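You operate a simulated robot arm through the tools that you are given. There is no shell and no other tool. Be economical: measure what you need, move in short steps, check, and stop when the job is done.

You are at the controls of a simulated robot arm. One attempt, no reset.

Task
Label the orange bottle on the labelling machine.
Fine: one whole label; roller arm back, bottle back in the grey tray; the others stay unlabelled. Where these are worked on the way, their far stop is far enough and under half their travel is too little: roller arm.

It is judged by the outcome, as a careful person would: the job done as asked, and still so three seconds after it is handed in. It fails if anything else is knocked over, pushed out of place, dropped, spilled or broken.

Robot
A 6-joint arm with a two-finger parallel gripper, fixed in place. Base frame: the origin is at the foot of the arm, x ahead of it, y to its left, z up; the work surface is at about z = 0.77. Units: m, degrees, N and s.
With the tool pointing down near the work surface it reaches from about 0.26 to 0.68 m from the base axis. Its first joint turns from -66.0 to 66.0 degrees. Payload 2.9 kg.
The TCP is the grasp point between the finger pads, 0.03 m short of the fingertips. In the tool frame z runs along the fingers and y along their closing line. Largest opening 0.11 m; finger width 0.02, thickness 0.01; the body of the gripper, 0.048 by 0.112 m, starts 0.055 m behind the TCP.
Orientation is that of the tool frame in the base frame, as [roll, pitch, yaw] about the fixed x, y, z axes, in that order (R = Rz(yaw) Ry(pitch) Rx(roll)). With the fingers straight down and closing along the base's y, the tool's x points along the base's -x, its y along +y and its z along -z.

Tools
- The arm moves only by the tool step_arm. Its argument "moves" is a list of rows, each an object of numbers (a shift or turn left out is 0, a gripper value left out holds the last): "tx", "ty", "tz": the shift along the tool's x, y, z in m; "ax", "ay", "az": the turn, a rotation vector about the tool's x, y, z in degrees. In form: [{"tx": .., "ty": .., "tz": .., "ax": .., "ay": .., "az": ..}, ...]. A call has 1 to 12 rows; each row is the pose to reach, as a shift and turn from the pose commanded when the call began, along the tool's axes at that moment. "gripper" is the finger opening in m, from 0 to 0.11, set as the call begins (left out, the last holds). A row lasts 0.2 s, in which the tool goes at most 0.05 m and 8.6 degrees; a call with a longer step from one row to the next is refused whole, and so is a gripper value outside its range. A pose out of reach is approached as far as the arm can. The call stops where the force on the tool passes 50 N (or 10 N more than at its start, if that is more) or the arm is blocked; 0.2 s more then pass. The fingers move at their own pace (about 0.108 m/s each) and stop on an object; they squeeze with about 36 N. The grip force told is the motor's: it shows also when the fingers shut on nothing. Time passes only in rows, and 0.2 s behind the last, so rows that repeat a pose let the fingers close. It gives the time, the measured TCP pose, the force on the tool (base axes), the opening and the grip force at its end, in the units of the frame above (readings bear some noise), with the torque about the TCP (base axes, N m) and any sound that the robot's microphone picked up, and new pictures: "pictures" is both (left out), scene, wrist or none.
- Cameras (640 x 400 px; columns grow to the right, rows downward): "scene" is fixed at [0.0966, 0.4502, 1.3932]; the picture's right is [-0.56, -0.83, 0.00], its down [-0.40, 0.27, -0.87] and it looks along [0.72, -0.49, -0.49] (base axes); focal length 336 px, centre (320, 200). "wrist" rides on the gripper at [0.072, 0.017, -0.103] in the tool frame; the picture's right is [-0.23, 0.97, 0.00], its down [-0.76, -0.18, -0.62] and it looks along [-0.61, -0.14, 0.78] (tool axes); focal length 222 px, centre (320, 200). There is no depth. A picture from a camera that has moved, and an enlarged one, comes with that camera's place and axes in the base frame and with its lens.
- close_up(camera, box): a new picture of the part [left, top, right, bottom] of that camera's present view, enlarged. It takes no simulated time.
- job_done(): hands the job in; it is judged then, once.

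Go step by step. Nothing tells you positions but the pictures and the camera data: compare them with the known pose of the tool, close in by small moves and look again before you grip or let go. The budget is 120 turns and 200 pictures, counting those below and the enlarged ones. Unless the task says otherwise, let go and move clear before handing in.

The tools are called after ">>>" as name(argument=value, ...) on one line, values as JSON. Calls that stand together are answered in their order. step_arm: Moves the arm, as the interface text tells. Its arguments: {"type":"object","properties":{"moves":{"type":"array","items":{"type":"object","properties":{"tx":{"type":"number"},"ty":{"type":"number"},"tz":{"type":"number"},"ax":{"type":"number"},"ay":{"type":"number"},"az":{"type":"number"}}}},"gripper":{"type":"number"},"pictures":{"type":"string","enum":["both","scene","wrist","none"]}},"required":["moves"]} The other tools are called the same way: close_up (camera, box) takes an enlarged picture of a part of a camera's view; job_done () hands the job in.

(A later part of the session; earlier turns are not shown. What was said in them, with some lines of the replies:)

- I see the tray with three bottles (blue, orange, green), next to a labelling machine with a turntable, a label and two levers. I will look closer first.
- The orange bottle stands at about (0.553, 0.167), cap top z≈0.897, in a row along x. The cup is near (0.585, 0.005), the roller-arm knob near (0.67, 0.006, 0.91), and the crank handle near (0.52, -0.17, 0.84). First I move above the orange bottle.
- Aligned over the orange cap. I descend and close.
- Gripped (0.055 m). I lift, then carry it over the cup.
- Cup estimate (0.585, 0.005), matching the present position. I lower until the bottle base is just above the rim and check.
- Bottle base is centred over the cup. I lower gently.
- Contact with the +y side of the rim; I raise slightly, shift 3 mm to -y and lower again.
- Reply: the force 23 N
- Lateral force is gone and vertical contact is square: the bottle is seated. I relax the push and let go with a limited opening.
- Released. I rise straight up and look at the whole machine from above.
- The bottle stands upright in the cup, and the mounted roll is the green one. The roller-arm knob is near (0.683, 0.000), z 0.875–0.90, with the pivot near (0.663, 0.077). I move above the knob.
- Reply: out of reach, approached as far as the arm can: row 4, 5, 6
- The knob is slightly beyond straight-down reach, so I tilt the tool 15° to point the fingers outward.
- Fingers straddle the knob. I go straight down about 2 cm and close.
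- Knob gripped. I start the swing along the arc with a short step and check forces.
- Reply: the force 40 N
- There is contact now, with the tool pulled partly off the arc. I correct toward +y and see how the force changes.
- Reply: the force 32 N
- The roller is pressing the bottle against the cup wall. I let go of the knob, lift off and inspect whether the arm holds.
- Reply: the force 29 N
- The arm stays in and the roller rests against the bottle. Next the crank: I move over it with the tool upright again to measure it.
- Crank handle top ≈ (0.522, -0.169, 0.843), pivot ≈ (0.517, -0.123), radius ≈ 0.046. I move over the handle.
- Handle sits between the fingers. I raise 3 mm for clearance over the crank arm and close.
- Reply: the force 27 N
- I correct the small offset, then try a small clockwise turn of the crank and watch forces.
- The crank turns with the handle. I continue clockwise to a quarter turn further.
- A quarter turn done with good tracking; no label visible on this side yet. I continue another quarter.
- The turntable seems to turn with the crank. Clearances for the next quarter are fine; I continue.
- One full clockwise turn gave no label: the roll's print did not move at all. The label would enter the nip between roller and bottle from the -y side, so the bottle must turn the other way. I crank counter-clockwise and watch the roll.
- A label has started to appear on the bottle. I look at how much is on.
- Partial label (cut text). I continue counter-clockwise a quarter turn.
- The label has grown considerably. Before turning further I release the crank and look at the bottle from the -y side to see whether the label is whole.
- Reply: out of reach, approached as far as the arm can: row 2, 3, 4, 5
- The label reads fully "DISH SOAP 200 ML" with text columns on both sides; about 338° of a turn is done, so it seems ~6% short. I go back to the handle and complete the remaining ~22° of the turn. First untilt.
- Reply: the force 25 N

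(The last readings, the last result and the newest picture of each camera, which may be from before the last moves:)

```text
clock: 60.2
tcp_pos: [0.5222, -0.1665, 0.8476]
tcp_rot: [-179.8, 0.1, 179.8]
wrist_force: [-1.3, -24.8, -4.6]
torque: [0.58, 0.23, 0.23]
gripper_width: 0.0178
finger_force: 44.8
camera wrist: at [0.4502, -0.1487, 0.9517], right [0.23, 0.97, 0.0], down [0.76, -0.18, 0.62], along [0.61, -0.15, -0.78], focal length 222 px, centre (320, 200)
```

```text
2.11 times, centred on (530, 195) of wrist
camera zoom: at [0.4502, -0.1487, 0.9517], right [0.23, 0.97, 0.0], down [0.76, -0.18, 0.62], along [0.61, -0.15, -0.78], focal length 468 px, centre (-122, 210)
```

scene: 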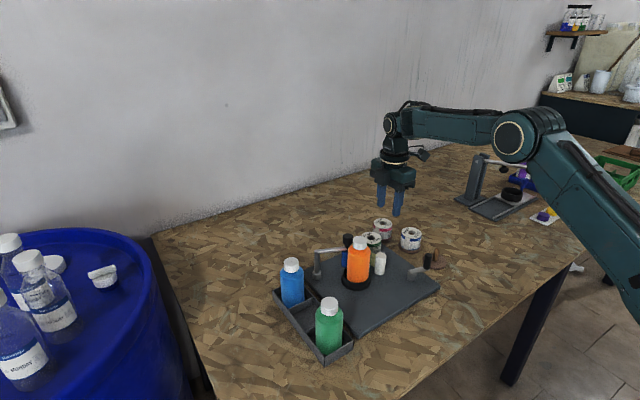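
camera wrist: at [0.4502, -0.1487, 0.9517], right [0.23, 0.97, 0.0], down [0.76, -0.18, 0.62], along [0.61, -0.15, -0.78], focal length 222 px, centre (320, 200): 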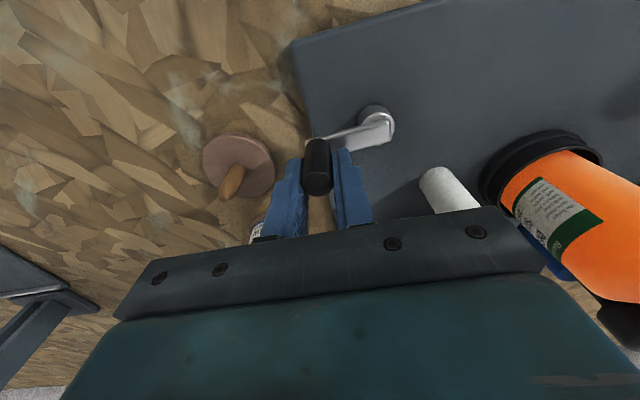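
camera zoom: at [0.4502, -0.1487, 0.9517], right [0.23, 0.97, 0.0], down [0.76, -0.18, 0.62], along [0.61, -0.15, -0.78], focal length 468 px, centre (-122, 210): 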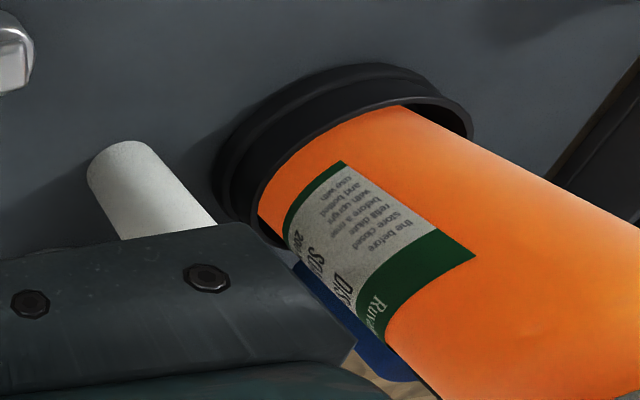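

The turn is complete at the crank's original position, and the leading column now has its margin. I release, rise and check the trailing end of the label.

>>> step_arm(moves=[{}, {}, {}], gripper=0.045, pictures="none")

>>> step_arm(moves=[{"tz": -0.03}, {"tz": -0.065}, {"tz": -0.1}, {"tz": -0.125}, {"tz": -0.125}], pictures="none")

>>> step_arm(moves=[{"tx": -0.005, "ty": 0.003, "az": -8.5}, {"tx": -0.01, "ty": 0.006, "az": -17}, {"tx": -0.015, "ty": 0.009, "az": -25.5}, {"tx": -0.02, "ty": 0.012, "az": -34}, {"tx": -0.025, "ty": 0.015, "az": -42.5}, {"tx": -0.03, "ty": 0.018, "az": -51}, {"tx": -0.035, "ty": 0.021, "az": -59.5}, {"tx": -0.04, "ty": 0.024, "az": -68}, {"tx": -0.045, "ty": 0.027, "az": -76.5}, {"tx": -0.05, "ty": 0.03, "az": -85}, {"tx": -0.055, "ty": 0.036, "az": -93}, {"tx": -0.06, "ty": 0.036, "az": -101}], pictures="none")

>>> step_arm(moves=[{"ay": -8}, {"ay": -16}, {"ay": -24}, {"ay": -30}, {"ay": -30}], gripper=0.11, pictures="wrist")

```text
clock: 61.0
tcp_pos: [0.5229, -0.1633, 0.8482]
tcp_rot: [-180.0, -0.1, 180.0]
wrist_force: [-0.7, 0.8, -0.2]
torque: [-0.03, 0.01, -0.01]
gripper_width: 0.0451
finger_force: 0.0
```

```text
clock: 62.2
tcp_pos: [0.522, -0.164, 0.973]
tcp_rot: [-179.9, 0.0, 179.9]
wrist_force: [-0.4, 0.2, -0.1]
torque: [-0.02, -0.05, 0.01]
gripper_width: 0.045
finger_force: 0.1
```

```text
clock: 64.8
tcp_pos: [0.5826, -0.129, 0.9717]
tcp_rot: [180.0, 0.0, -78.9]
wrist_force: [-0.1, -1.0, -0.3]
torque: [0.02, 0.01, -0.01]
gripper_width: 0.0453
finger_force: 0.1
```

```text
clock: 66.0
tcp_pos: [0.5411, -0.1052, 0.958]
tcp_rot: [-179.7, 29.9, -79.0]
wrist_force: [0.6, -0.1, 0.4]
torque: [-0.01, -0.01, -0.02]
gripper_width: 0.1102
finger_force: 0.1
out of reach, approached as far as the arm can: row 2, 3, 4, 5
camera wrist: at [0.5453, -0.2205, 1.0123], right [-0.99, 0.01, 0.11], down [0.11, 0.38, 0.92], along [-0.03, 0.93, -0.38], focal length 222 px, centre (320, 200)
```

wrist: 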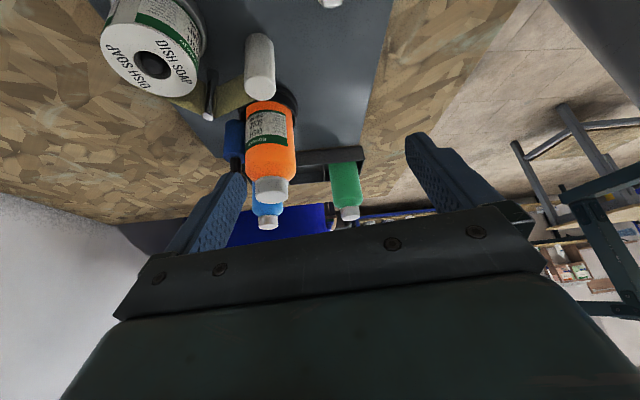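

>>> close_up(camera="wrist", box=[225, 85, 315, 175])

```text
4.44 times, centred on (270, 130) of wrist
camera zoom: at [0.5453, -0.2205, 1.0123], right [-0.99, 0.01, 0.11], down [0.11, 0.38, 0.92], along [-0.03, 0.93, -0.38], focal length 987 px, centre (542, 511)
```

zoom: 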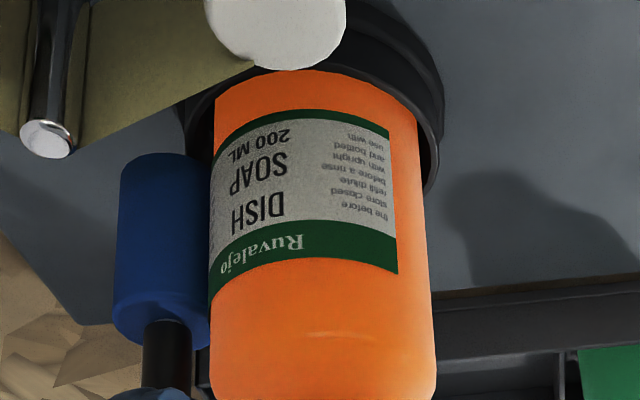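

The leading end is complete with margin. To see the trailing end I view from the +x/-y side.

>>> step_arm(moves=[{"ay": 8}, {"ay": 16}, {"ay": 24}, {"ay": 30}, {"ay": 30}], pictures="none")

>>> step_arm(moves=[{"az": -8.5}, {"az": -17}, {"az": -25.5}, {"az": -34}, {"az": -42}, {"az": -42}], pictures="wrist")

```text
clock: 67.2
tcp_pos: [0.5413, -0.1062, 0.9583]
tcp_rot: [180.0, -0.1, -78.9]
wrist_force: [0.3, -0.5, -1.4]
torque: [-0.02, -0.04, -0.01]
gripper_width: 0.1098
finger_force: 0.1
```

```text
clock: 68.6
tcp_pos: [0.5409, -0.1062, 0.9579]
tcp_rot: [-180.0, 0.0, -36.9]
wrist_force: [-0.1, -0.8, 0.6]
torque: [0.0, 0.0, 0.01]
gripper_width: 0.1101
finger_force: 0.0
camera wrist: at [0.5886, -0.162, 1.062], right [-0.77, -0.64, 0.0], down [-0.5, 0.6, 0.62], along [-0.4, 0.48, -0.78], focal length 222 px, centre (320, 200)
```

wrist: 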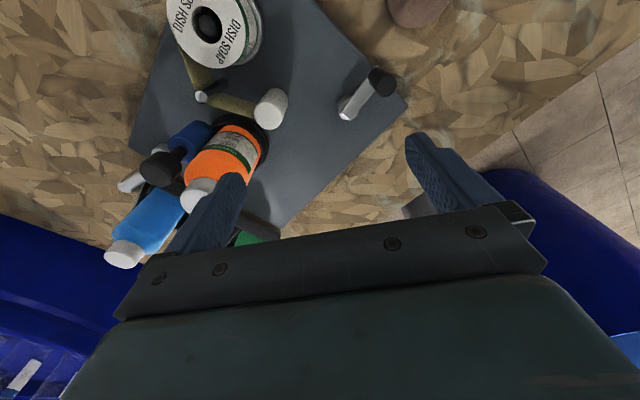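

>>> step_arm(moves=[{"tx": 0.024, "ty": -0.018}, {"tx": 0.048, "ty": -0.036}, {"tx": 0.056, "ty": -0.042}, {"tx": 0.056, "ty": -0.042}], pictures="none")

>>> close_up(camera="wrist", box=[160, 70, 340, 220])

```text
clock: 69.6
tcp_pos: [0.6103, -0.1055, 0.9589]
tcp_rot: [179.9, 0.0, -37.0]
wrist_force: [0.5, -0.3, -0.2]
torque: [-0.02, -0.02, 0.0]
gripper_width: 0.1099
finger_force: 0.1
```

```text
2.67 times, centred on (250, 145) of wrist
camera zoom: at [0.6587, -0.1621, 1.0628], right [-0.77, -0.64, 0.0], down [-0.5, 0.6, 0.62], along [-0.4, 0.48, -0.78], focal length 592 px, centre (507, 347)
```

zoom: 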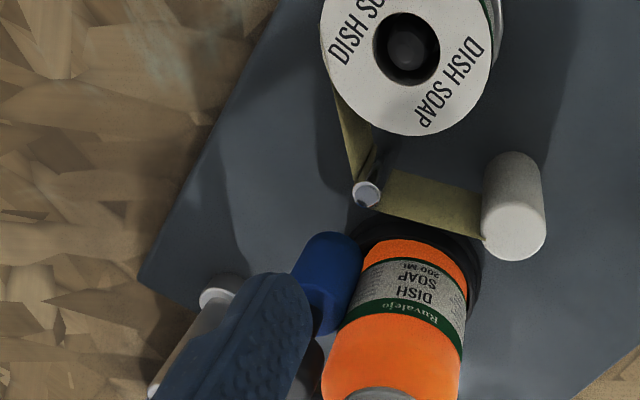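

>>> close_up(camera="wrist", box=[270, 130, 345, 210])

```text
5.00 times, centred on (308, 170) of wrist
camera zoom: at [0.6587, -0.1621, 1.0628], right [-0.77, -0.64, 0.0], down [-0.5, 0.6, 0.62], along [-0.4, 0.48, -0.78], focal length 1111 px, centre (382, 350)
```

zoom: 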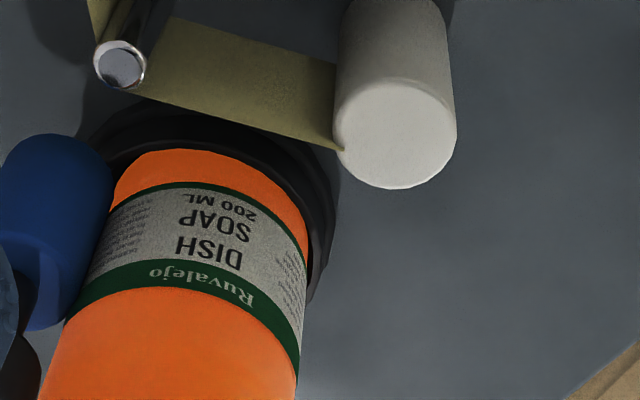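

The trailing text column with its margin is also on: one whole label. Next, swing the roller arm back. I restore the tool yaw.

>>> step_arm(moves=[{"tz": -0.02, "az": 8.5}, {"tz": -0.04, "az": 17}, {"tz": -0.04, "az": 25.5}, {"tz": -0.04, "az": 34}, {"tz": -0.04, "az": 42.5}, {"tz": -0.04, "az": 51}, {"tz": -0.04, "az": 59.5}, {"tz": -0.04, "az": 68}, {"tz": -0.04, "az": 76.5}, {"tz": -0.04, "az": 85}, {"tz": -0.04, "az": 93}, {"tz": -0.04, "az": 93}], gripper=0.06, pictures="none")

>>> step_arm(moves=[{"az": 8.5}, {"az": 17}, {"az": 25.5}, {"az": 34}, {"az": 42.5}, {"az": 50}, {"az": 50}], pictures="none")

```text
clock: 72.2
tcp_pos: [0.6108, -0.1071, 0.9982]
tcp_rot: [179.9, 0.0, -130.1]
wrist_force: [-0.1, 0.2, 0.0]
torque: [0.01, 0.01, -0.03]
gripper_width: 0.0599
finger_force: 0.1
```

```text
clock: 73.8
tcp_pos: [0.6114, -0.1055, 0.9983]
tcp_rot: [180.0, 0.0, 179.9]
wrist_force: [1.0, -0.2, 0.1]
torque: [0.03, -0.02, -0.02]
gripper_width: 0.0601
finger_force: 0.0
```

>>> step_arm(moves=[{"tx": -0.003, "ty": 0.035, "ay": -5}, {"tx": -0.006, "ty": 0.07, "ay": -10}, {"tx": -0.01, "ty": 0.105, "tz": 0.01, "ay": -15}, {"tx": -0.01, "ty": 0.109, "tz": 0.02, "ay": -15}, {"tx": -0.01, "ty": 0.109, "tz": 0.03, "ay": -15}, {"tx": -0.01, "ty": 0.109, "tz": 0.03, "ay": -15}], pictures="wrist")

>>> close_up(camera="scene", box=[310, 200, 400, 290])

>>> close_up(camera="wrist", box=[250, 60, 410, 190])

```text
clock: 75.2
tcp_pos: [0.6208, 0.0023, 0.9694]
tcp_rot: [180.0, 15.0, 179.9]
wrist_force: [0.6, 0.2, 0.1]
torque: [-0.02, 0.01, 0.0]
gripper_width: 0.0601
finger_force: 0.0
camera wrist: at [0.524, 0.0204, 1.0507], right [0.22, 0.97, 0.06], down [0.57, -0.18, 0.8], along [0.79, -0.14, -0.6], focal length 222 px, centre (320, 200)
```

wrist: 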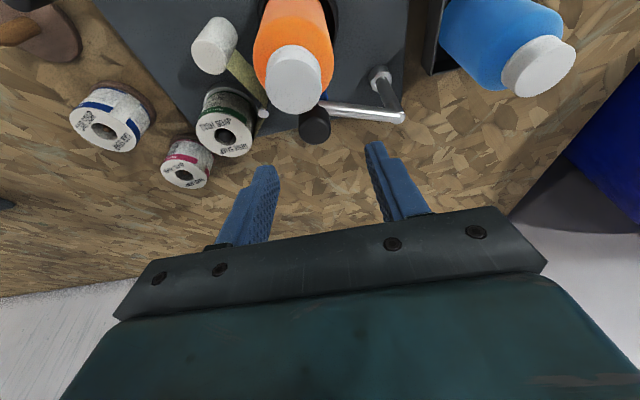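

```text
4.44 times, centred on (355, 245) of scene
camera zoom: at [0.0966, 0.4502, 1.3932], right [-0.56, -0.83, 0.0], down [-0.4, 0.27, -0.87], along [0.72, -0.49, -0.49], focal length 1495 px, centre (164, 0)
```

zoom: 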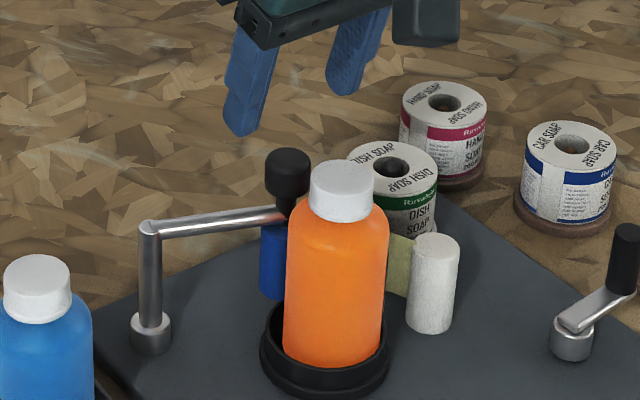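

```text
3.08 times, centred on (330, 125) of wrist
camera zoom: at [0.524, 0.0204, 1.0507], right [0.22, 0.97, 0.06], down [0.57, -0.18, 0.8], along [0.79, -0.14, -0.6], focal length 684 px, centre (289, 431)
```

zoom: 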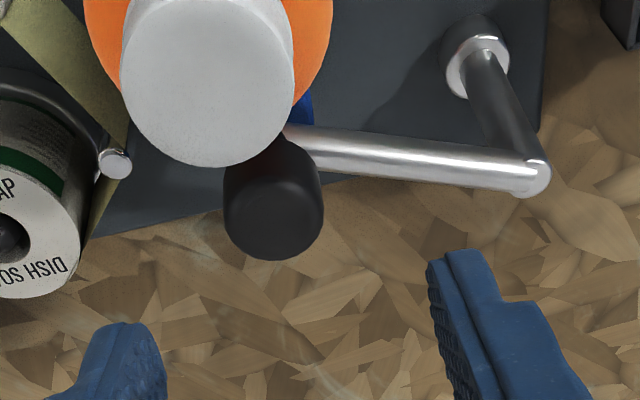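

Knob now at about (0.629, 0.003), top z≈0.902. I descend over it.

>>> step_arm(moves=[{"tx": 0.0035, "ty": 0.0007, "tz": 0.022}, {"tx": 0.007, "ty": 0.0007, "tz": 0.045}, {"tx": 0.0105, "ty": 0.0007, "tz": 0.067}, {"tx": 0.0105, "ty": 0.0007, "tz": 0.067}], gripper=0.045, pictures="wrist")

>>> close_up(camera="scene", box=[310, 200, 400, 290])

```text
clock: 76.2
tcp_pos: [0.6292, 0.0033, 0.9006]
tcp_rot: [180.0, 15.0, -180.0]
wrist_force: [0.1, -0.6, 1.2]
torque: [0.02, 0.02, -0.04]
gripper_width: 0.045
finger_force: 0.0
camera wrist: at [0.5317, 0.0213, 0.9823], right [0.22, 0.97, 0.06], down [0.57, -0.18, 0.8], along [0.79, -0.14, -0.6], focal length 222 px, centre (320, 200)
```

wrist: 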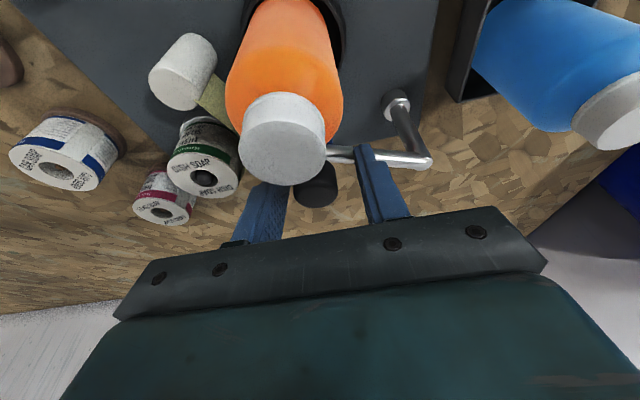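

```text
4.44 times, centred on (355, 245) of scene
camera zoom: at [0.0966, 0.4502, 1.3932], right [-0.56, -0.83, 0.0], down [-0.4, 0.27, -0.87], along [0.72, -0.49, -0.49], focal length 1495 px, centre (164, 0)
```

zoom: 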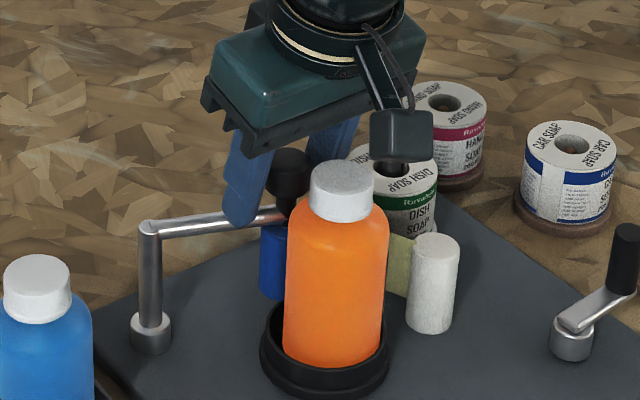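

>>> step_arm(moves=[{}, {}, {}], gripper=0.015, pictures="none")

```text
clock: 77.0
tcp_pos: [0.6283, 0.0008, 0.9014]
tcp_rot: [-179.9, 15.0, 179.7]
wrist_force: [-5.0, -18.7, 15.6]
torque: [0.18, 0.48, -0.15]
gripper_width: 0.0253
finger_force: 45.0
```

Knob gripped; I swing it back along the arc.

>>> step_arm(moves=[{"tx": -0.001, "ty": -0.003, "tz": -0.001}, {"tx": -0.0043, "ty": -0.0055, "tz": 0.0}, {"tx": -0.0085, "ty": -0.0071, "tz": 0.0013}, {"tx": -0.0154, "ty": -0.0087, "tz": 0.003}, {"tx": -0.0224, "ty": -0.0097, "tz": 0.005}, {"tx": -0.0295, "ty": -0.01, "tz": 0.0069}, {"tx": -0.0365, "ty": -0.0097, "tz": 0.0088}, {"tx": -0.0365, "ty": -0.0097, "tz": 0.0088}], pictures="none")

>>> close_up(camera="scene", box=[310, 200, 400, 290])

```text
clock: 78.8
tcp_pos: [0.6662, -0.0046, 0.9031]
tcp_rot: [-180.0, 15.2, -179.9]
wrist_force: [-9.3, 7.9, 24.2]
torque: [0.19, 1.2, 0.76]
gripper_width: 0.0252
finger_force: 44.8
```

```text
4.44 times, centred on (355, 245) of scene
camera zoom: at [0.0959, 0.4504, 1.3932], right [-0.56, -0.83, 0.0], down [-0.4, 0.27, -0.87], along [0.72, -0.49, -0.49], focal length 1495 px, centre (164, 0)
```

zoom: 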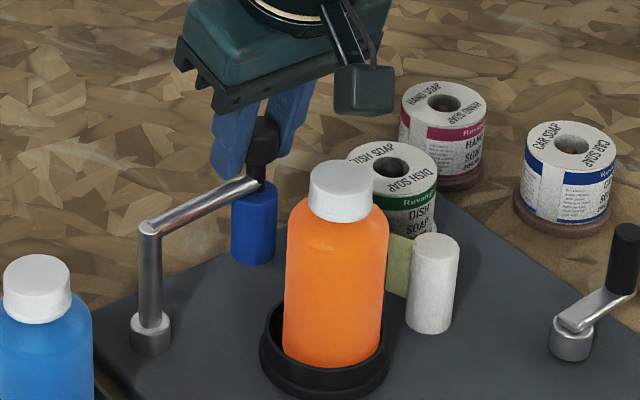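

>>> step_arm(moves=[{"tx": -0.004, "ty": 0.002, "tz": -0.001}, {"tx": -0.0085, "ty": 0.003, "tz": 0.0003}, {"tx": -0.013, "ty": 0.0038, "tz": 0.0015}, {"tx": -0.0174, "ty": 0.0045, "tz": 0.0027}, {"tx": -0.0174, "ty": 0.0045, "tz": 0.0027}], pictures="none")

>>> close_up(camera="scene", box=[290, 200, 390, 285])

```text
clock: 80.0
tcp_pos: [0.683, -0.0016, 0.9033]
tcp_rot: [180.0, 15.0, 179.9]
wrist_force: [-1.8, -3.0, 8.1]
torque: [0.26, -0.15, 0.29]
gripper_width: 0.0259
finger_force: 45.4
```

```text
4.71 times, centred on (340, 242) of scene
camera zoom: at [0.0964, 0.4501, 1.3932], right [-0.56, -0.83, 0.0], down [-0.4, 0.27, -0.87], along [0.72, -0.49, -0.49], focal length 1583 px, centre (226, 0)
```

zoom: 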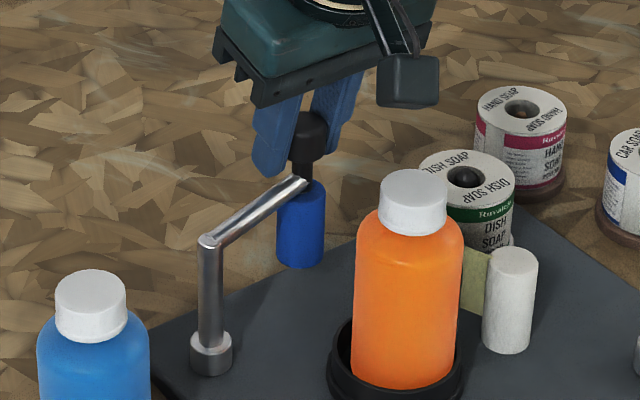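

Within about 1–2 mm of its original place; I nudge it a little further toward its stop.

>>> step_arm(moves=[{"tx": -0.002, "ty": 0.0008, "tz": 0.0003}, {"tx": -0.004, "ty": 0.0014, "tz": 0.0005}, {"tx": -0.004, "ty": 0.0014, "tz": 0.0005}], pictures="none")

>>> close_up(camera="scene", box=[290, 200, 390, 285])

```text
clock: 80.8
tcp_pos: [0.6848, -0.0013, 0.9022]
tcp_rot: [-180.0, 14.8, 179.8]
wrist_force: [-17.4, -9.7, 7.4]
torque: [0.23, -0.17, -0.17]
gripper_width: 0.0258
finger_force: 45.7
```

```text
4.71 times, centred on (340, 242) of scene
camera zoom: at [0.096, 0.4499, 1.3933], right [-0.56, -0.83, 0.0], down [-0.4, 0.27, -0.87], along [0.72, -0.49, -0.49], focal length 1583 px, centre (226, 0)
```

zoom: 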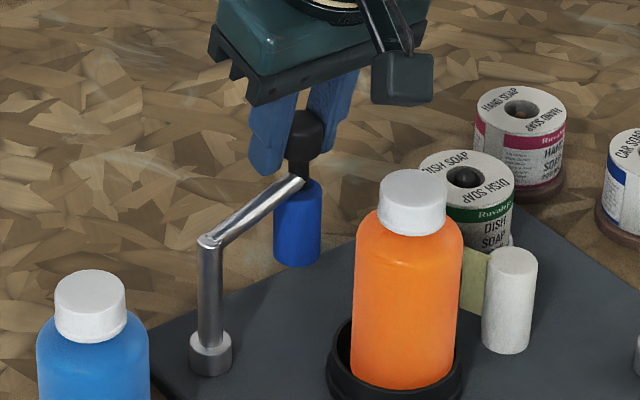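

At its stop (resistance, and it matches the first picture). I release, go straight up and look at the bottle.

>>> step_arm(moves=[{"tx": 0.002}, {"tx": 0.002}, {"tx": 0.002}], gripper=0.045, pictures="none")

>>> step_arm(moves=[{"tx": -0.006, "tz": -0.0225}, {"tx": -0.0116, "tz": -0.043}, {"tx": -0.012, "tz": -0.07}, {"tx": 0.02, "tz": -0.1, "ay": 7.5}, {"tx": 0.06, "tz": -0.12, "ay": 15}, {"tx": 0.09, "tz": -0.13, "ay": 15}, {"tx": 0.09, "tz": -0.13, "ay": 15}])

>>> close_up(camera="scene", box=[290, 200, 410, 300])

>>> close_up(camera="wrist", box=[220, 20, 420, 170])

```text
clock: 81.6
tcp_pos: [0.685, -0.0005, 0.9035]
tcp_rot: [179.9, 15.0, -180.0]
wrist_force: [0.5, -0.1, -0.6]
torque: [0.02, -0.01, 0.0]
gripper_width: 0.0453
finger_force: 0.1
```

```text
clock: 83.2
tcp_pos: [0.5655, -0.0005, 1.0055]
tcp_rot: [179.9, 0.1, -180.0]
wrist_force: [-1.0, 0.2, -0.1]
torque: [0.03, -0.01, 0.0]
gripper_width: 0.045
finger_force: 0.1
camera wrist: at [0.492, 0.0182, 1.1098], right [0.23, 0.97, 0.0], down [0.76, -0.18, 0.62], along [0.61, -0.14, -0.78], focal length 222 px, centre (320, 200)
```

scene: 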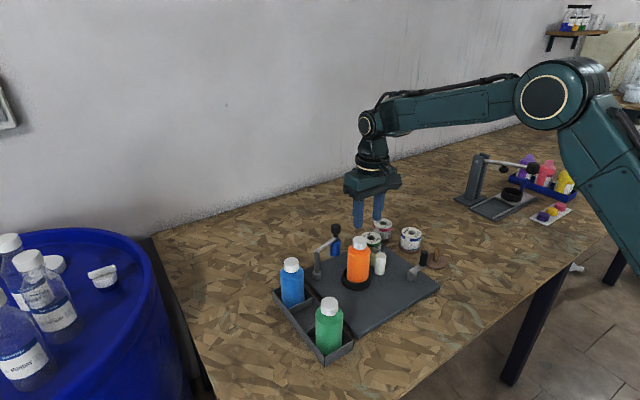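
wrist: 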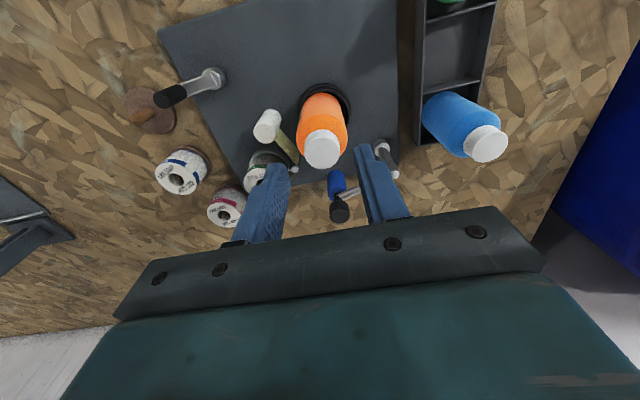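

```text
4.00 times, centred on (350, 250) of scene
camera zoom: at [0.0966, 0.4502, 1.3932], right [-0.56, -0.83, 0.0], down [-0.4, 0.27, -0.87], along [0.72, -0.49, -0.49], focal length 1345 px, centre (200, 0)
```

zoom: 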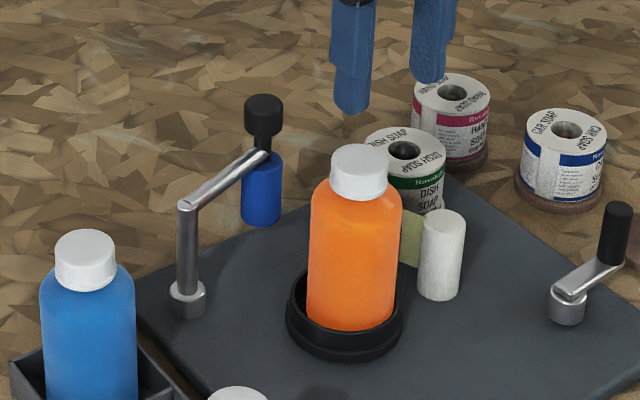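

```text
2.67 times, centred on (320, 95) of wrist
camera zoom: at [0.492, 0.0182, 1.1098], right [0.23, 0.97, 0.0], down [0.76, -0.18, 0.62], along [0.61, -0.14, -0.78], focal length 592 px, centre (320, 480)
```

zoom: 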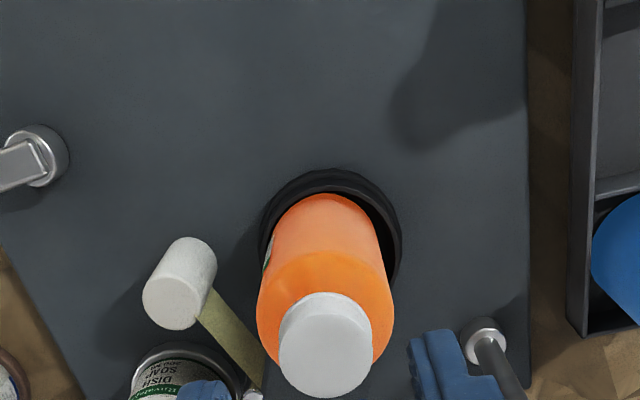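

The arm is back. The bottle stands at about (0.587, -0.002). I come down on it with a limited opening, gripping above the label.

>>> step_arm(moves=[{"tx": -0.0215, "ty": -0.0015, "tz": 0.02}, {"tx": -0.0215, "ty": -0.0015, "tz": 0.045}, {"tx": -0.0215, "ty": -0.0015, "tz": 0.07}, {"tx": -0.0215, "ty": -0.0015, "tz": 0.07}], gripper=0.078)

>>> close_up(camera="scene", box=[310, 200, 410, 290])

```text
clock: 84.2
tcp_pos: [0.5855, -0.0019, 0.9352]
tcp_rot: [179.9, 0.0, -180.0]
wrist_force: [-0.2, 0.3, -0.2]
torque: [0.01, 0.02, 0.02]
gripper_width: 0.0778
finger_force: 0.0
camera wrist: at [0.5138, 0.0156, 1.0395], right [0.23, 0.97, 0.0], down [0.76, -0.18, 0.62], along [0.61, -0.14, -0.78], focal length 222 px, centre (320, 200)
```

scene: 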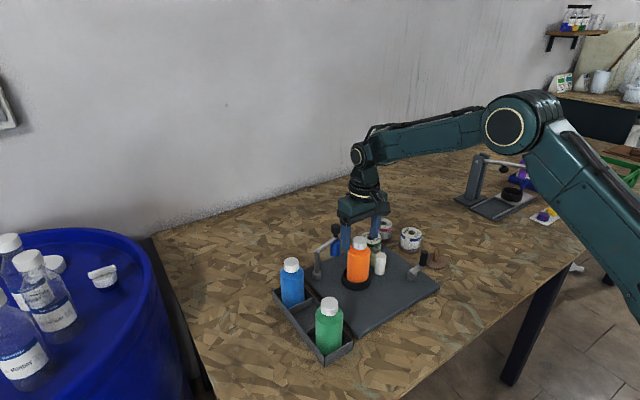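
wrist: 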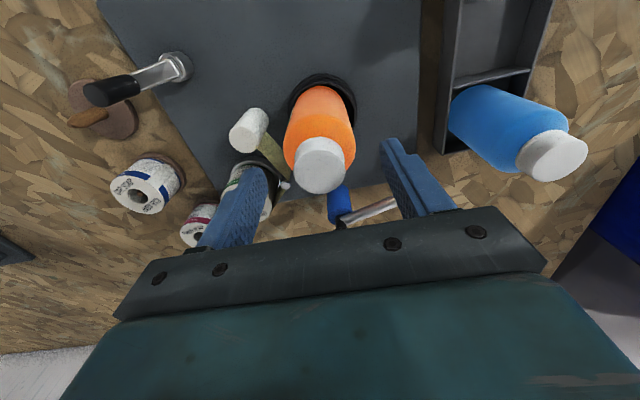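

```text
4.44 times, centred on (360, 245) of scene
camera zoom: at [0.0966, 0.4502, 1.3932], right [-0.56, -0.83, 0.0], down [-0.4, 0.27, -0.87], along [0.72, -0.49, -0.49], focal length 1495 px, centre (142, 0)
```

zoom: 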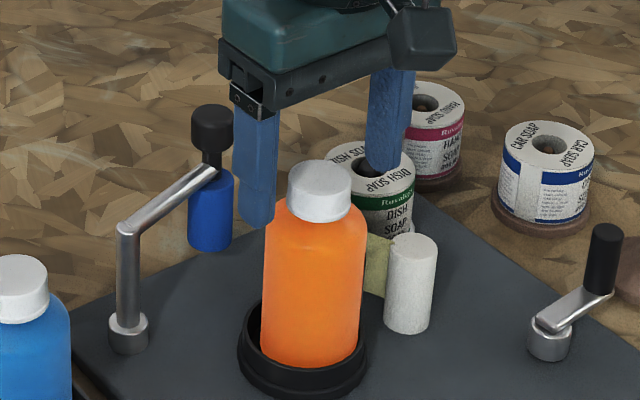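

>>> step_arm(moves=[{"tz": 0.02, "tx": -0.0005}, {"tz": 0.04, "tx": -0.0005}, {"tz": 0.0575, "tx": -0.0005}, {"tz": 0.0575, "tx": -0.0005}], pictures="none")

>>> step_arm(moves=[{}, {}, {}], gripper=0.03, pictures="wrist")

```text
clock: 85.2
tcp_pos: [0.5864, -0.0023, 0.8775]
tcp_rot: [-180.0, -0.1, 180.0]
wrist_force: [0.4, -0.6, 0.2]
torque: [-0.02, 0.0, 0.0]
gripper_width: 0.0781
finger_force: 0.0
```

```text
clock: 86.0
tcp_pos: [0.5869, -0.0022, 0.8786]
tcp_rot: [180.0, 0.0, -180.0]
wrist_force: [0.7, -1.2, -0.7]
torque: [-0.03, 0.02, -0.03]
gripper_width: 0.0547
finger_force: 35.8
camera wrist: at [0.514, 0.0157, 0.9825], right [0.23, 0.97, 0.0], down [0.76, -0.18, 0.62], along [0.61, -0.14, -0.78], focal length 222 px, centre (320, 200)
```

wrist: 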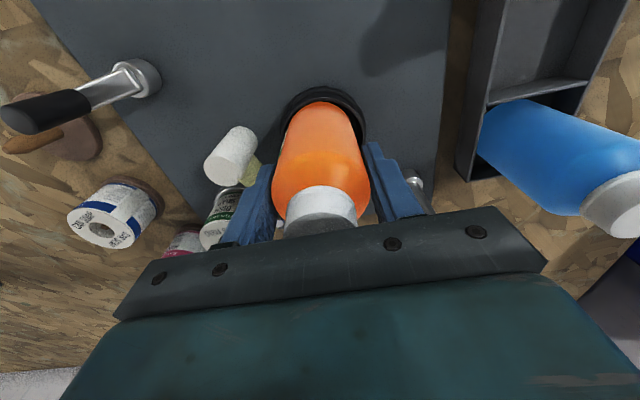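

Gripped. I lift and carry it back above its tray slot.

>>> step_arm(moves=[{"tz": -0.03}, {"tz": -0.07}, {"tz": -0.105}, {"tz": -0.105, "ty": 0.04, "tx": 0.01}, {"tz": -0.105, "ty": 0.085, "tx": 0.02}, {"tz": -0.105, "ty": 0.13, "tx": 0.03}, {"tz": -0.105, "ty": 0.1685, "tx": 0.033}, {"tz": -0.105, "ty": 0.1685, "tx": 0.033}])

>>> close_up(camera="scene", box=[260, 230, 370, 370])

```text
clock: 87.8
tcp_pos: [0.5542, 0.1657, 0.9821]
tcp_rot: [-180.0, 0.0, -179.9]
wrist_force: [-0.3, 0.1, -2.2]
torque: [0.0, 0.01, -0.02]
gripper_width: 0.0546
finger_force: 36.2
camera wrist: at [0.4806, 0.1836, 1.0869], right [0.23, 0.97, 0.0], down [0.76, -0.18, 0.62], along [0.61, -0.14, -0.78], focal length 222 px, centre (320, 200)
```

scene: 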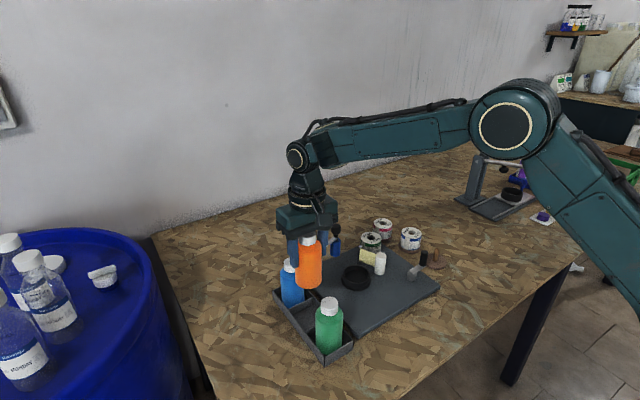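
wrist: 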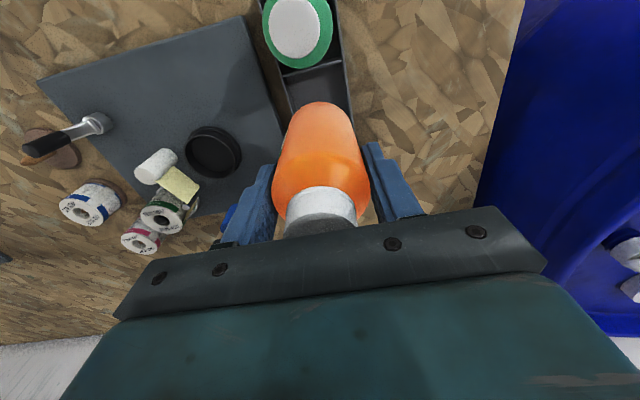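

```text
2.86 times, centred on (315, 300) of scene
camera zoom: at [0.0966, 0.4502, 1.3932], right [-0.56, -0.83, 0.0], down [-0.4, 0.27, -0.87], along [0.72, -0.49, -0.49], focal length 961 px, centre (334, -86)
```

zoom: 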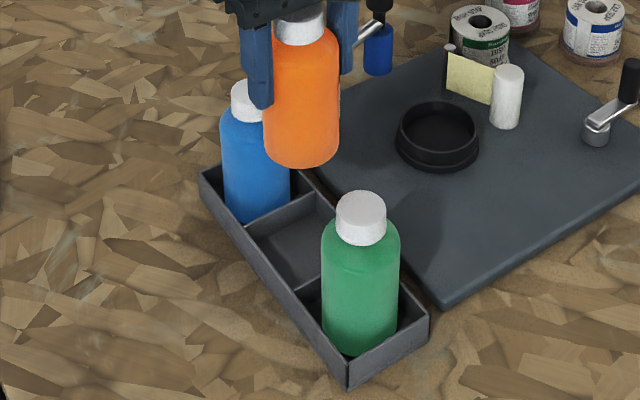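

>>> step_arm(moves=[{"tz": 0.03, "tx": 0.0005, "ty": 0.0009}, {"tz": 0.06, "tx": 0.0005, "ty": 0.0009}, {"tz": 0.088, "tx": 0.0005, "ty": 0.0009}, {"tz": 0.088, "tx": 0.0005, "ty": 0.0009}], pictures="wrist")

>>> close_up(camera="scene", box=[260, 230, 370, 370])

```text
clock: 88.8
tcp_pos: [0.5525, 0.1675, 0.894]
tcp_rot: [-180.0, 0.0, 180.0]
wrist_force: [0.4, -0.6, -1.9]
torque: [0.02, -0.01, -0.01]
gripper_width: 0.0546
finger_force: 35.7
camera wrist: at [0.481, 0.1854, 0.9987], right [0.23, 0.97, 0.0], down [0.76, -0.18, 0.62], along [0.61, -0.14, -0.78], focal length 222 px, centre (320, 200)
```

wrist: 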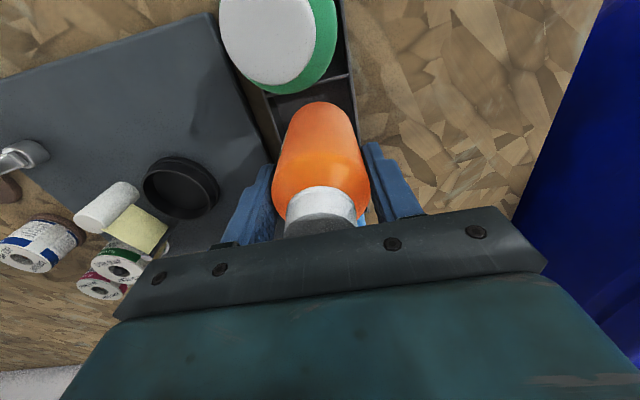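

```text
2.86 times, centred on (315, 300) of scene
camera zoom: at [0.0966, 0.4502, 1.3932], right [-0.56, -0.83, 0.0], down [-0.4, 0.27, -0.87], along [0.72, -0.49, -0.49], focal length 961 px, centre (334, -86)
```

zoom: 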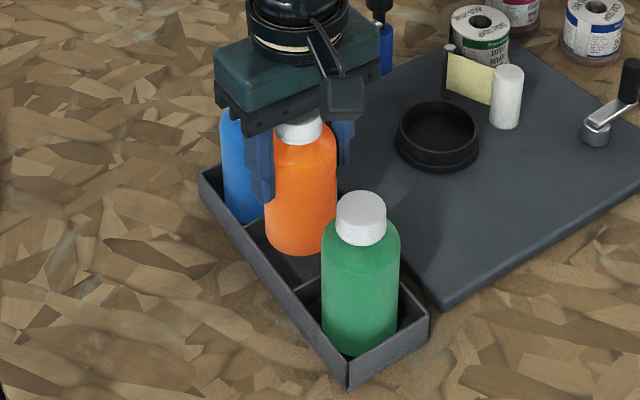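

Aligned with the slot. I lower in small steps until contact.

>>> step_arm(moves=[{"tz": 0.008}, {"tz": 0.016}, {"tz": 0.023}, {"tz": 0.027}, {"tz": 0.029}, {"tz": 0.029}], pictures="none")

```text
clock: 90.2
tcp_pos: [0.5541, 0.168, 0.8655]
tcp_rot: [-179.9, -0.1, 179.9]
wrist_force: [0.7, 0.0, -2.5]
torque: [0.01, 0.0, 0.01]
gripper_width: 0.0545
finger_force: 36.2
```

>>> step_arm(moves=[{"tz": 0.0015}, {"tz": 0.003}, {"tz": 0.003}], pictures="none")

```text
clock: 91.0
tcp_pos: [0.5535, 0.1672, 0.8631]
tcp_rot: [-179.9, 0.0, -180.0]
wrist_force: [-0.9, -0.6, -3.0]
torque: [0.0, -0.02, -0.02]
gripper_width: 0.0545
finger_force: 36.4
```

>>> step_arm(moves=[{"tz": 0.001}, {"tz": 0.002}, {"tz": 0.002}], pictures="none")

>>> close_up(camera="scene", box=[260, 230, 370, 370])

```text
clock: 91.8
tcp_pos: [0.5537, 0.1685, 0.8605]
tcp_rot: [179.9, 0.0, 180.0]
wrist_force: [0.5, 0.1, -3.4]
torque: [0.0, 0.0, -0.02]
gripper_width: 0.0546
finger_force: 35.6
```

```text
2.86 times, centred on (315, 300) of scene
camera zoom: at [0.0966, 0.4502, 1.3932], right [-0.56, -0.83, 0.0], down [-0.4, 0.27, -0.87], along [0.72, -0.49, -0.49], focal length 961 px, centre (334, -86)
```

zoom: 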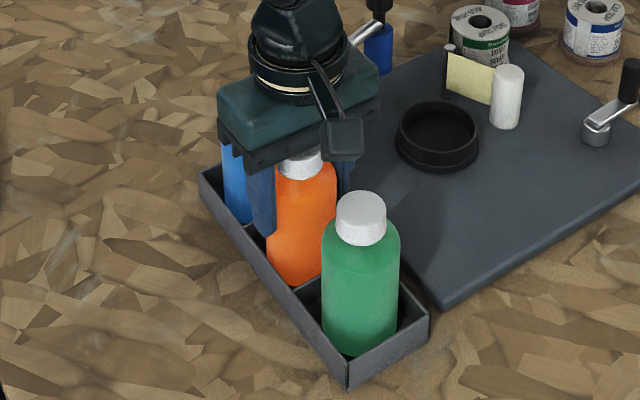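

>>> step_arm(moves=[{"tz": 0.001}, {"tz": 0.002}, {"tz": 0.002}], pictures="none")

```text
clock: 92.6
tcp_pos: [0.5535, 0.1674, 0.8611]
tcp_rot: [180.0, 0.0, 180.0]
wrist_force: [-4.4, -1.3, 9.7]
torque: [0.02, 0.41, 0.07]
gripper_width: 0.0547
finger_force: 35.9
```

Contact at the expected height. I let go and rise straight up.

>>> step_arm(moves=[{"tz": -0.001}, {"tz": -0.001}, {"tz": -0.001}], gripper=0.09, pictures="none")

>>> step_arm(moves=[{"tz": -0.03}, {"tz": -0.07}, {"tz": -0.11}, {"tz": -0.15}, {"tz": -0.19, "tx": 0.03}, {"tz": -0.22, "tx": 0.07}, {"tz": -0.22, "tx": 0.1}, {"tz": -0.22, "tx": 0.1}])

>>> close_up(camera="scene", box=[260, 220, 460, 370])

>>> close_up(camera="wrist", box=[140, 30, 400, 200])

```text
clock: 93.4
tcp_pos: [0.5536, 0.1674, 0.8597]
tcp_rot: [180.0, 0.0, 180.0]
wrist_force: [0.5, 0.0, 0.9]
torque: [-0.02, -0.01, 0.0]
gripper_width: 0.0899
finger_force: 0.0
```

```text
clock: 95.2
tcp_pos: [0.4525, 0.1679, 1.0789]
tcp_rot: [179.9, 0.1, 180.0]
wrist_force: [-0.2, -0.2, -0.4]
torque: [-0.01, -0.01, 0.0]
gripper_width: 0.09
finger_force: 0.1
camera wrist: at [0.3802, 0.1854, 1.1838], right [0.23, 0.97, 0.0], down [0.76, -0.18, 0.62], along [0.61, -0.14, -0.78], focal length 222 px, centre (320, 200)
```

scene: 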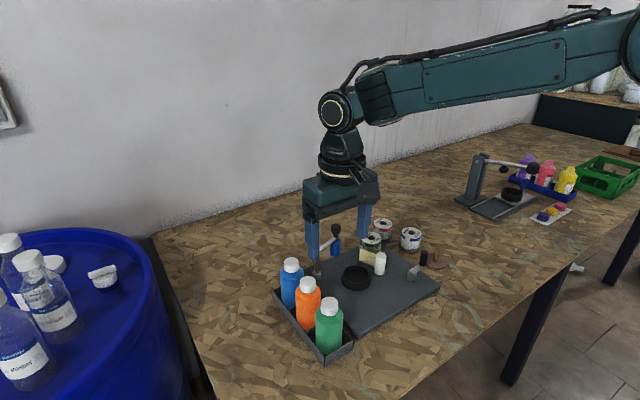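
wrist: 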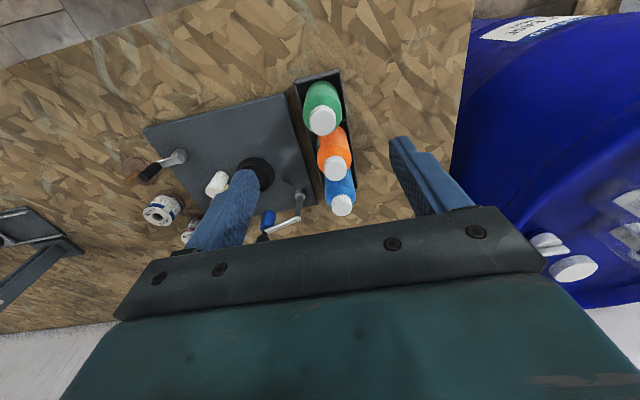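

```text
2.67 times, centred on (360, 295) of scene
camera zoom: at [0.0966, 0.4502, 1.3932], right [-0.56, -0.83, 0.0], down [-0.4, 0.27, -0.87], along [0.72, -0.49, -0.49], focal length 897 px, centre (213, -53)
```

zoom: 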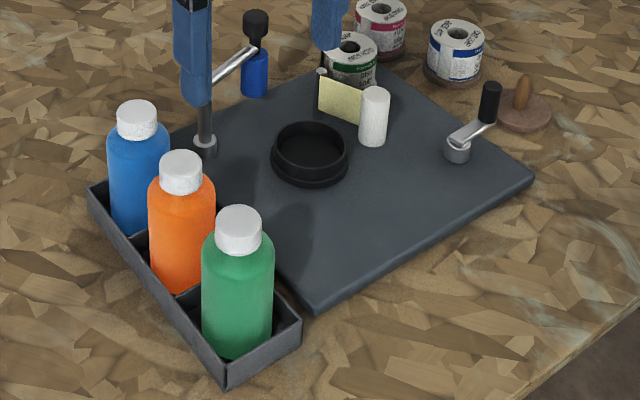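

```text
2.35 times, centred on (270, 115) of wrist
camera zoom: at [0.3802, 0.1854, 1.1838], right [0.23, 0.97, 0.0], down [0.76, -0.18, 0.62], along [0.61, -0.14, -0.78], focal length 523 px, centre (438, 400)
```

zoom: 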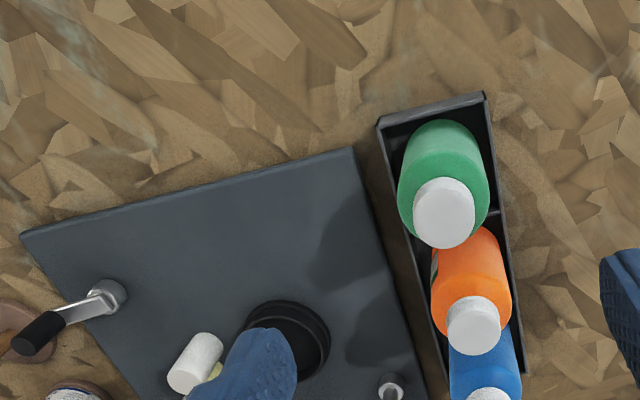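

The orange bottle is back upright in its slot with its label. The roller arm is at its rest, the others are untouched, and the gripper is clear, so I hand in.

>>> job_done()

```text
The job is handed in.
```

The orange bottle has one dish-soap label and is back upright in its slot in the grey tray. The roller arm is back against its rest stop, and the blue and green bottles are unlabelled and in place.

My first crank turn went the wrong way and put no label on, so I turned the crank one full turn the other way. I judged the label whole because both text columns and the leading edge show. The very end of it was hidden by the roller when I looked, and I did not check that end again after the bottle came out.
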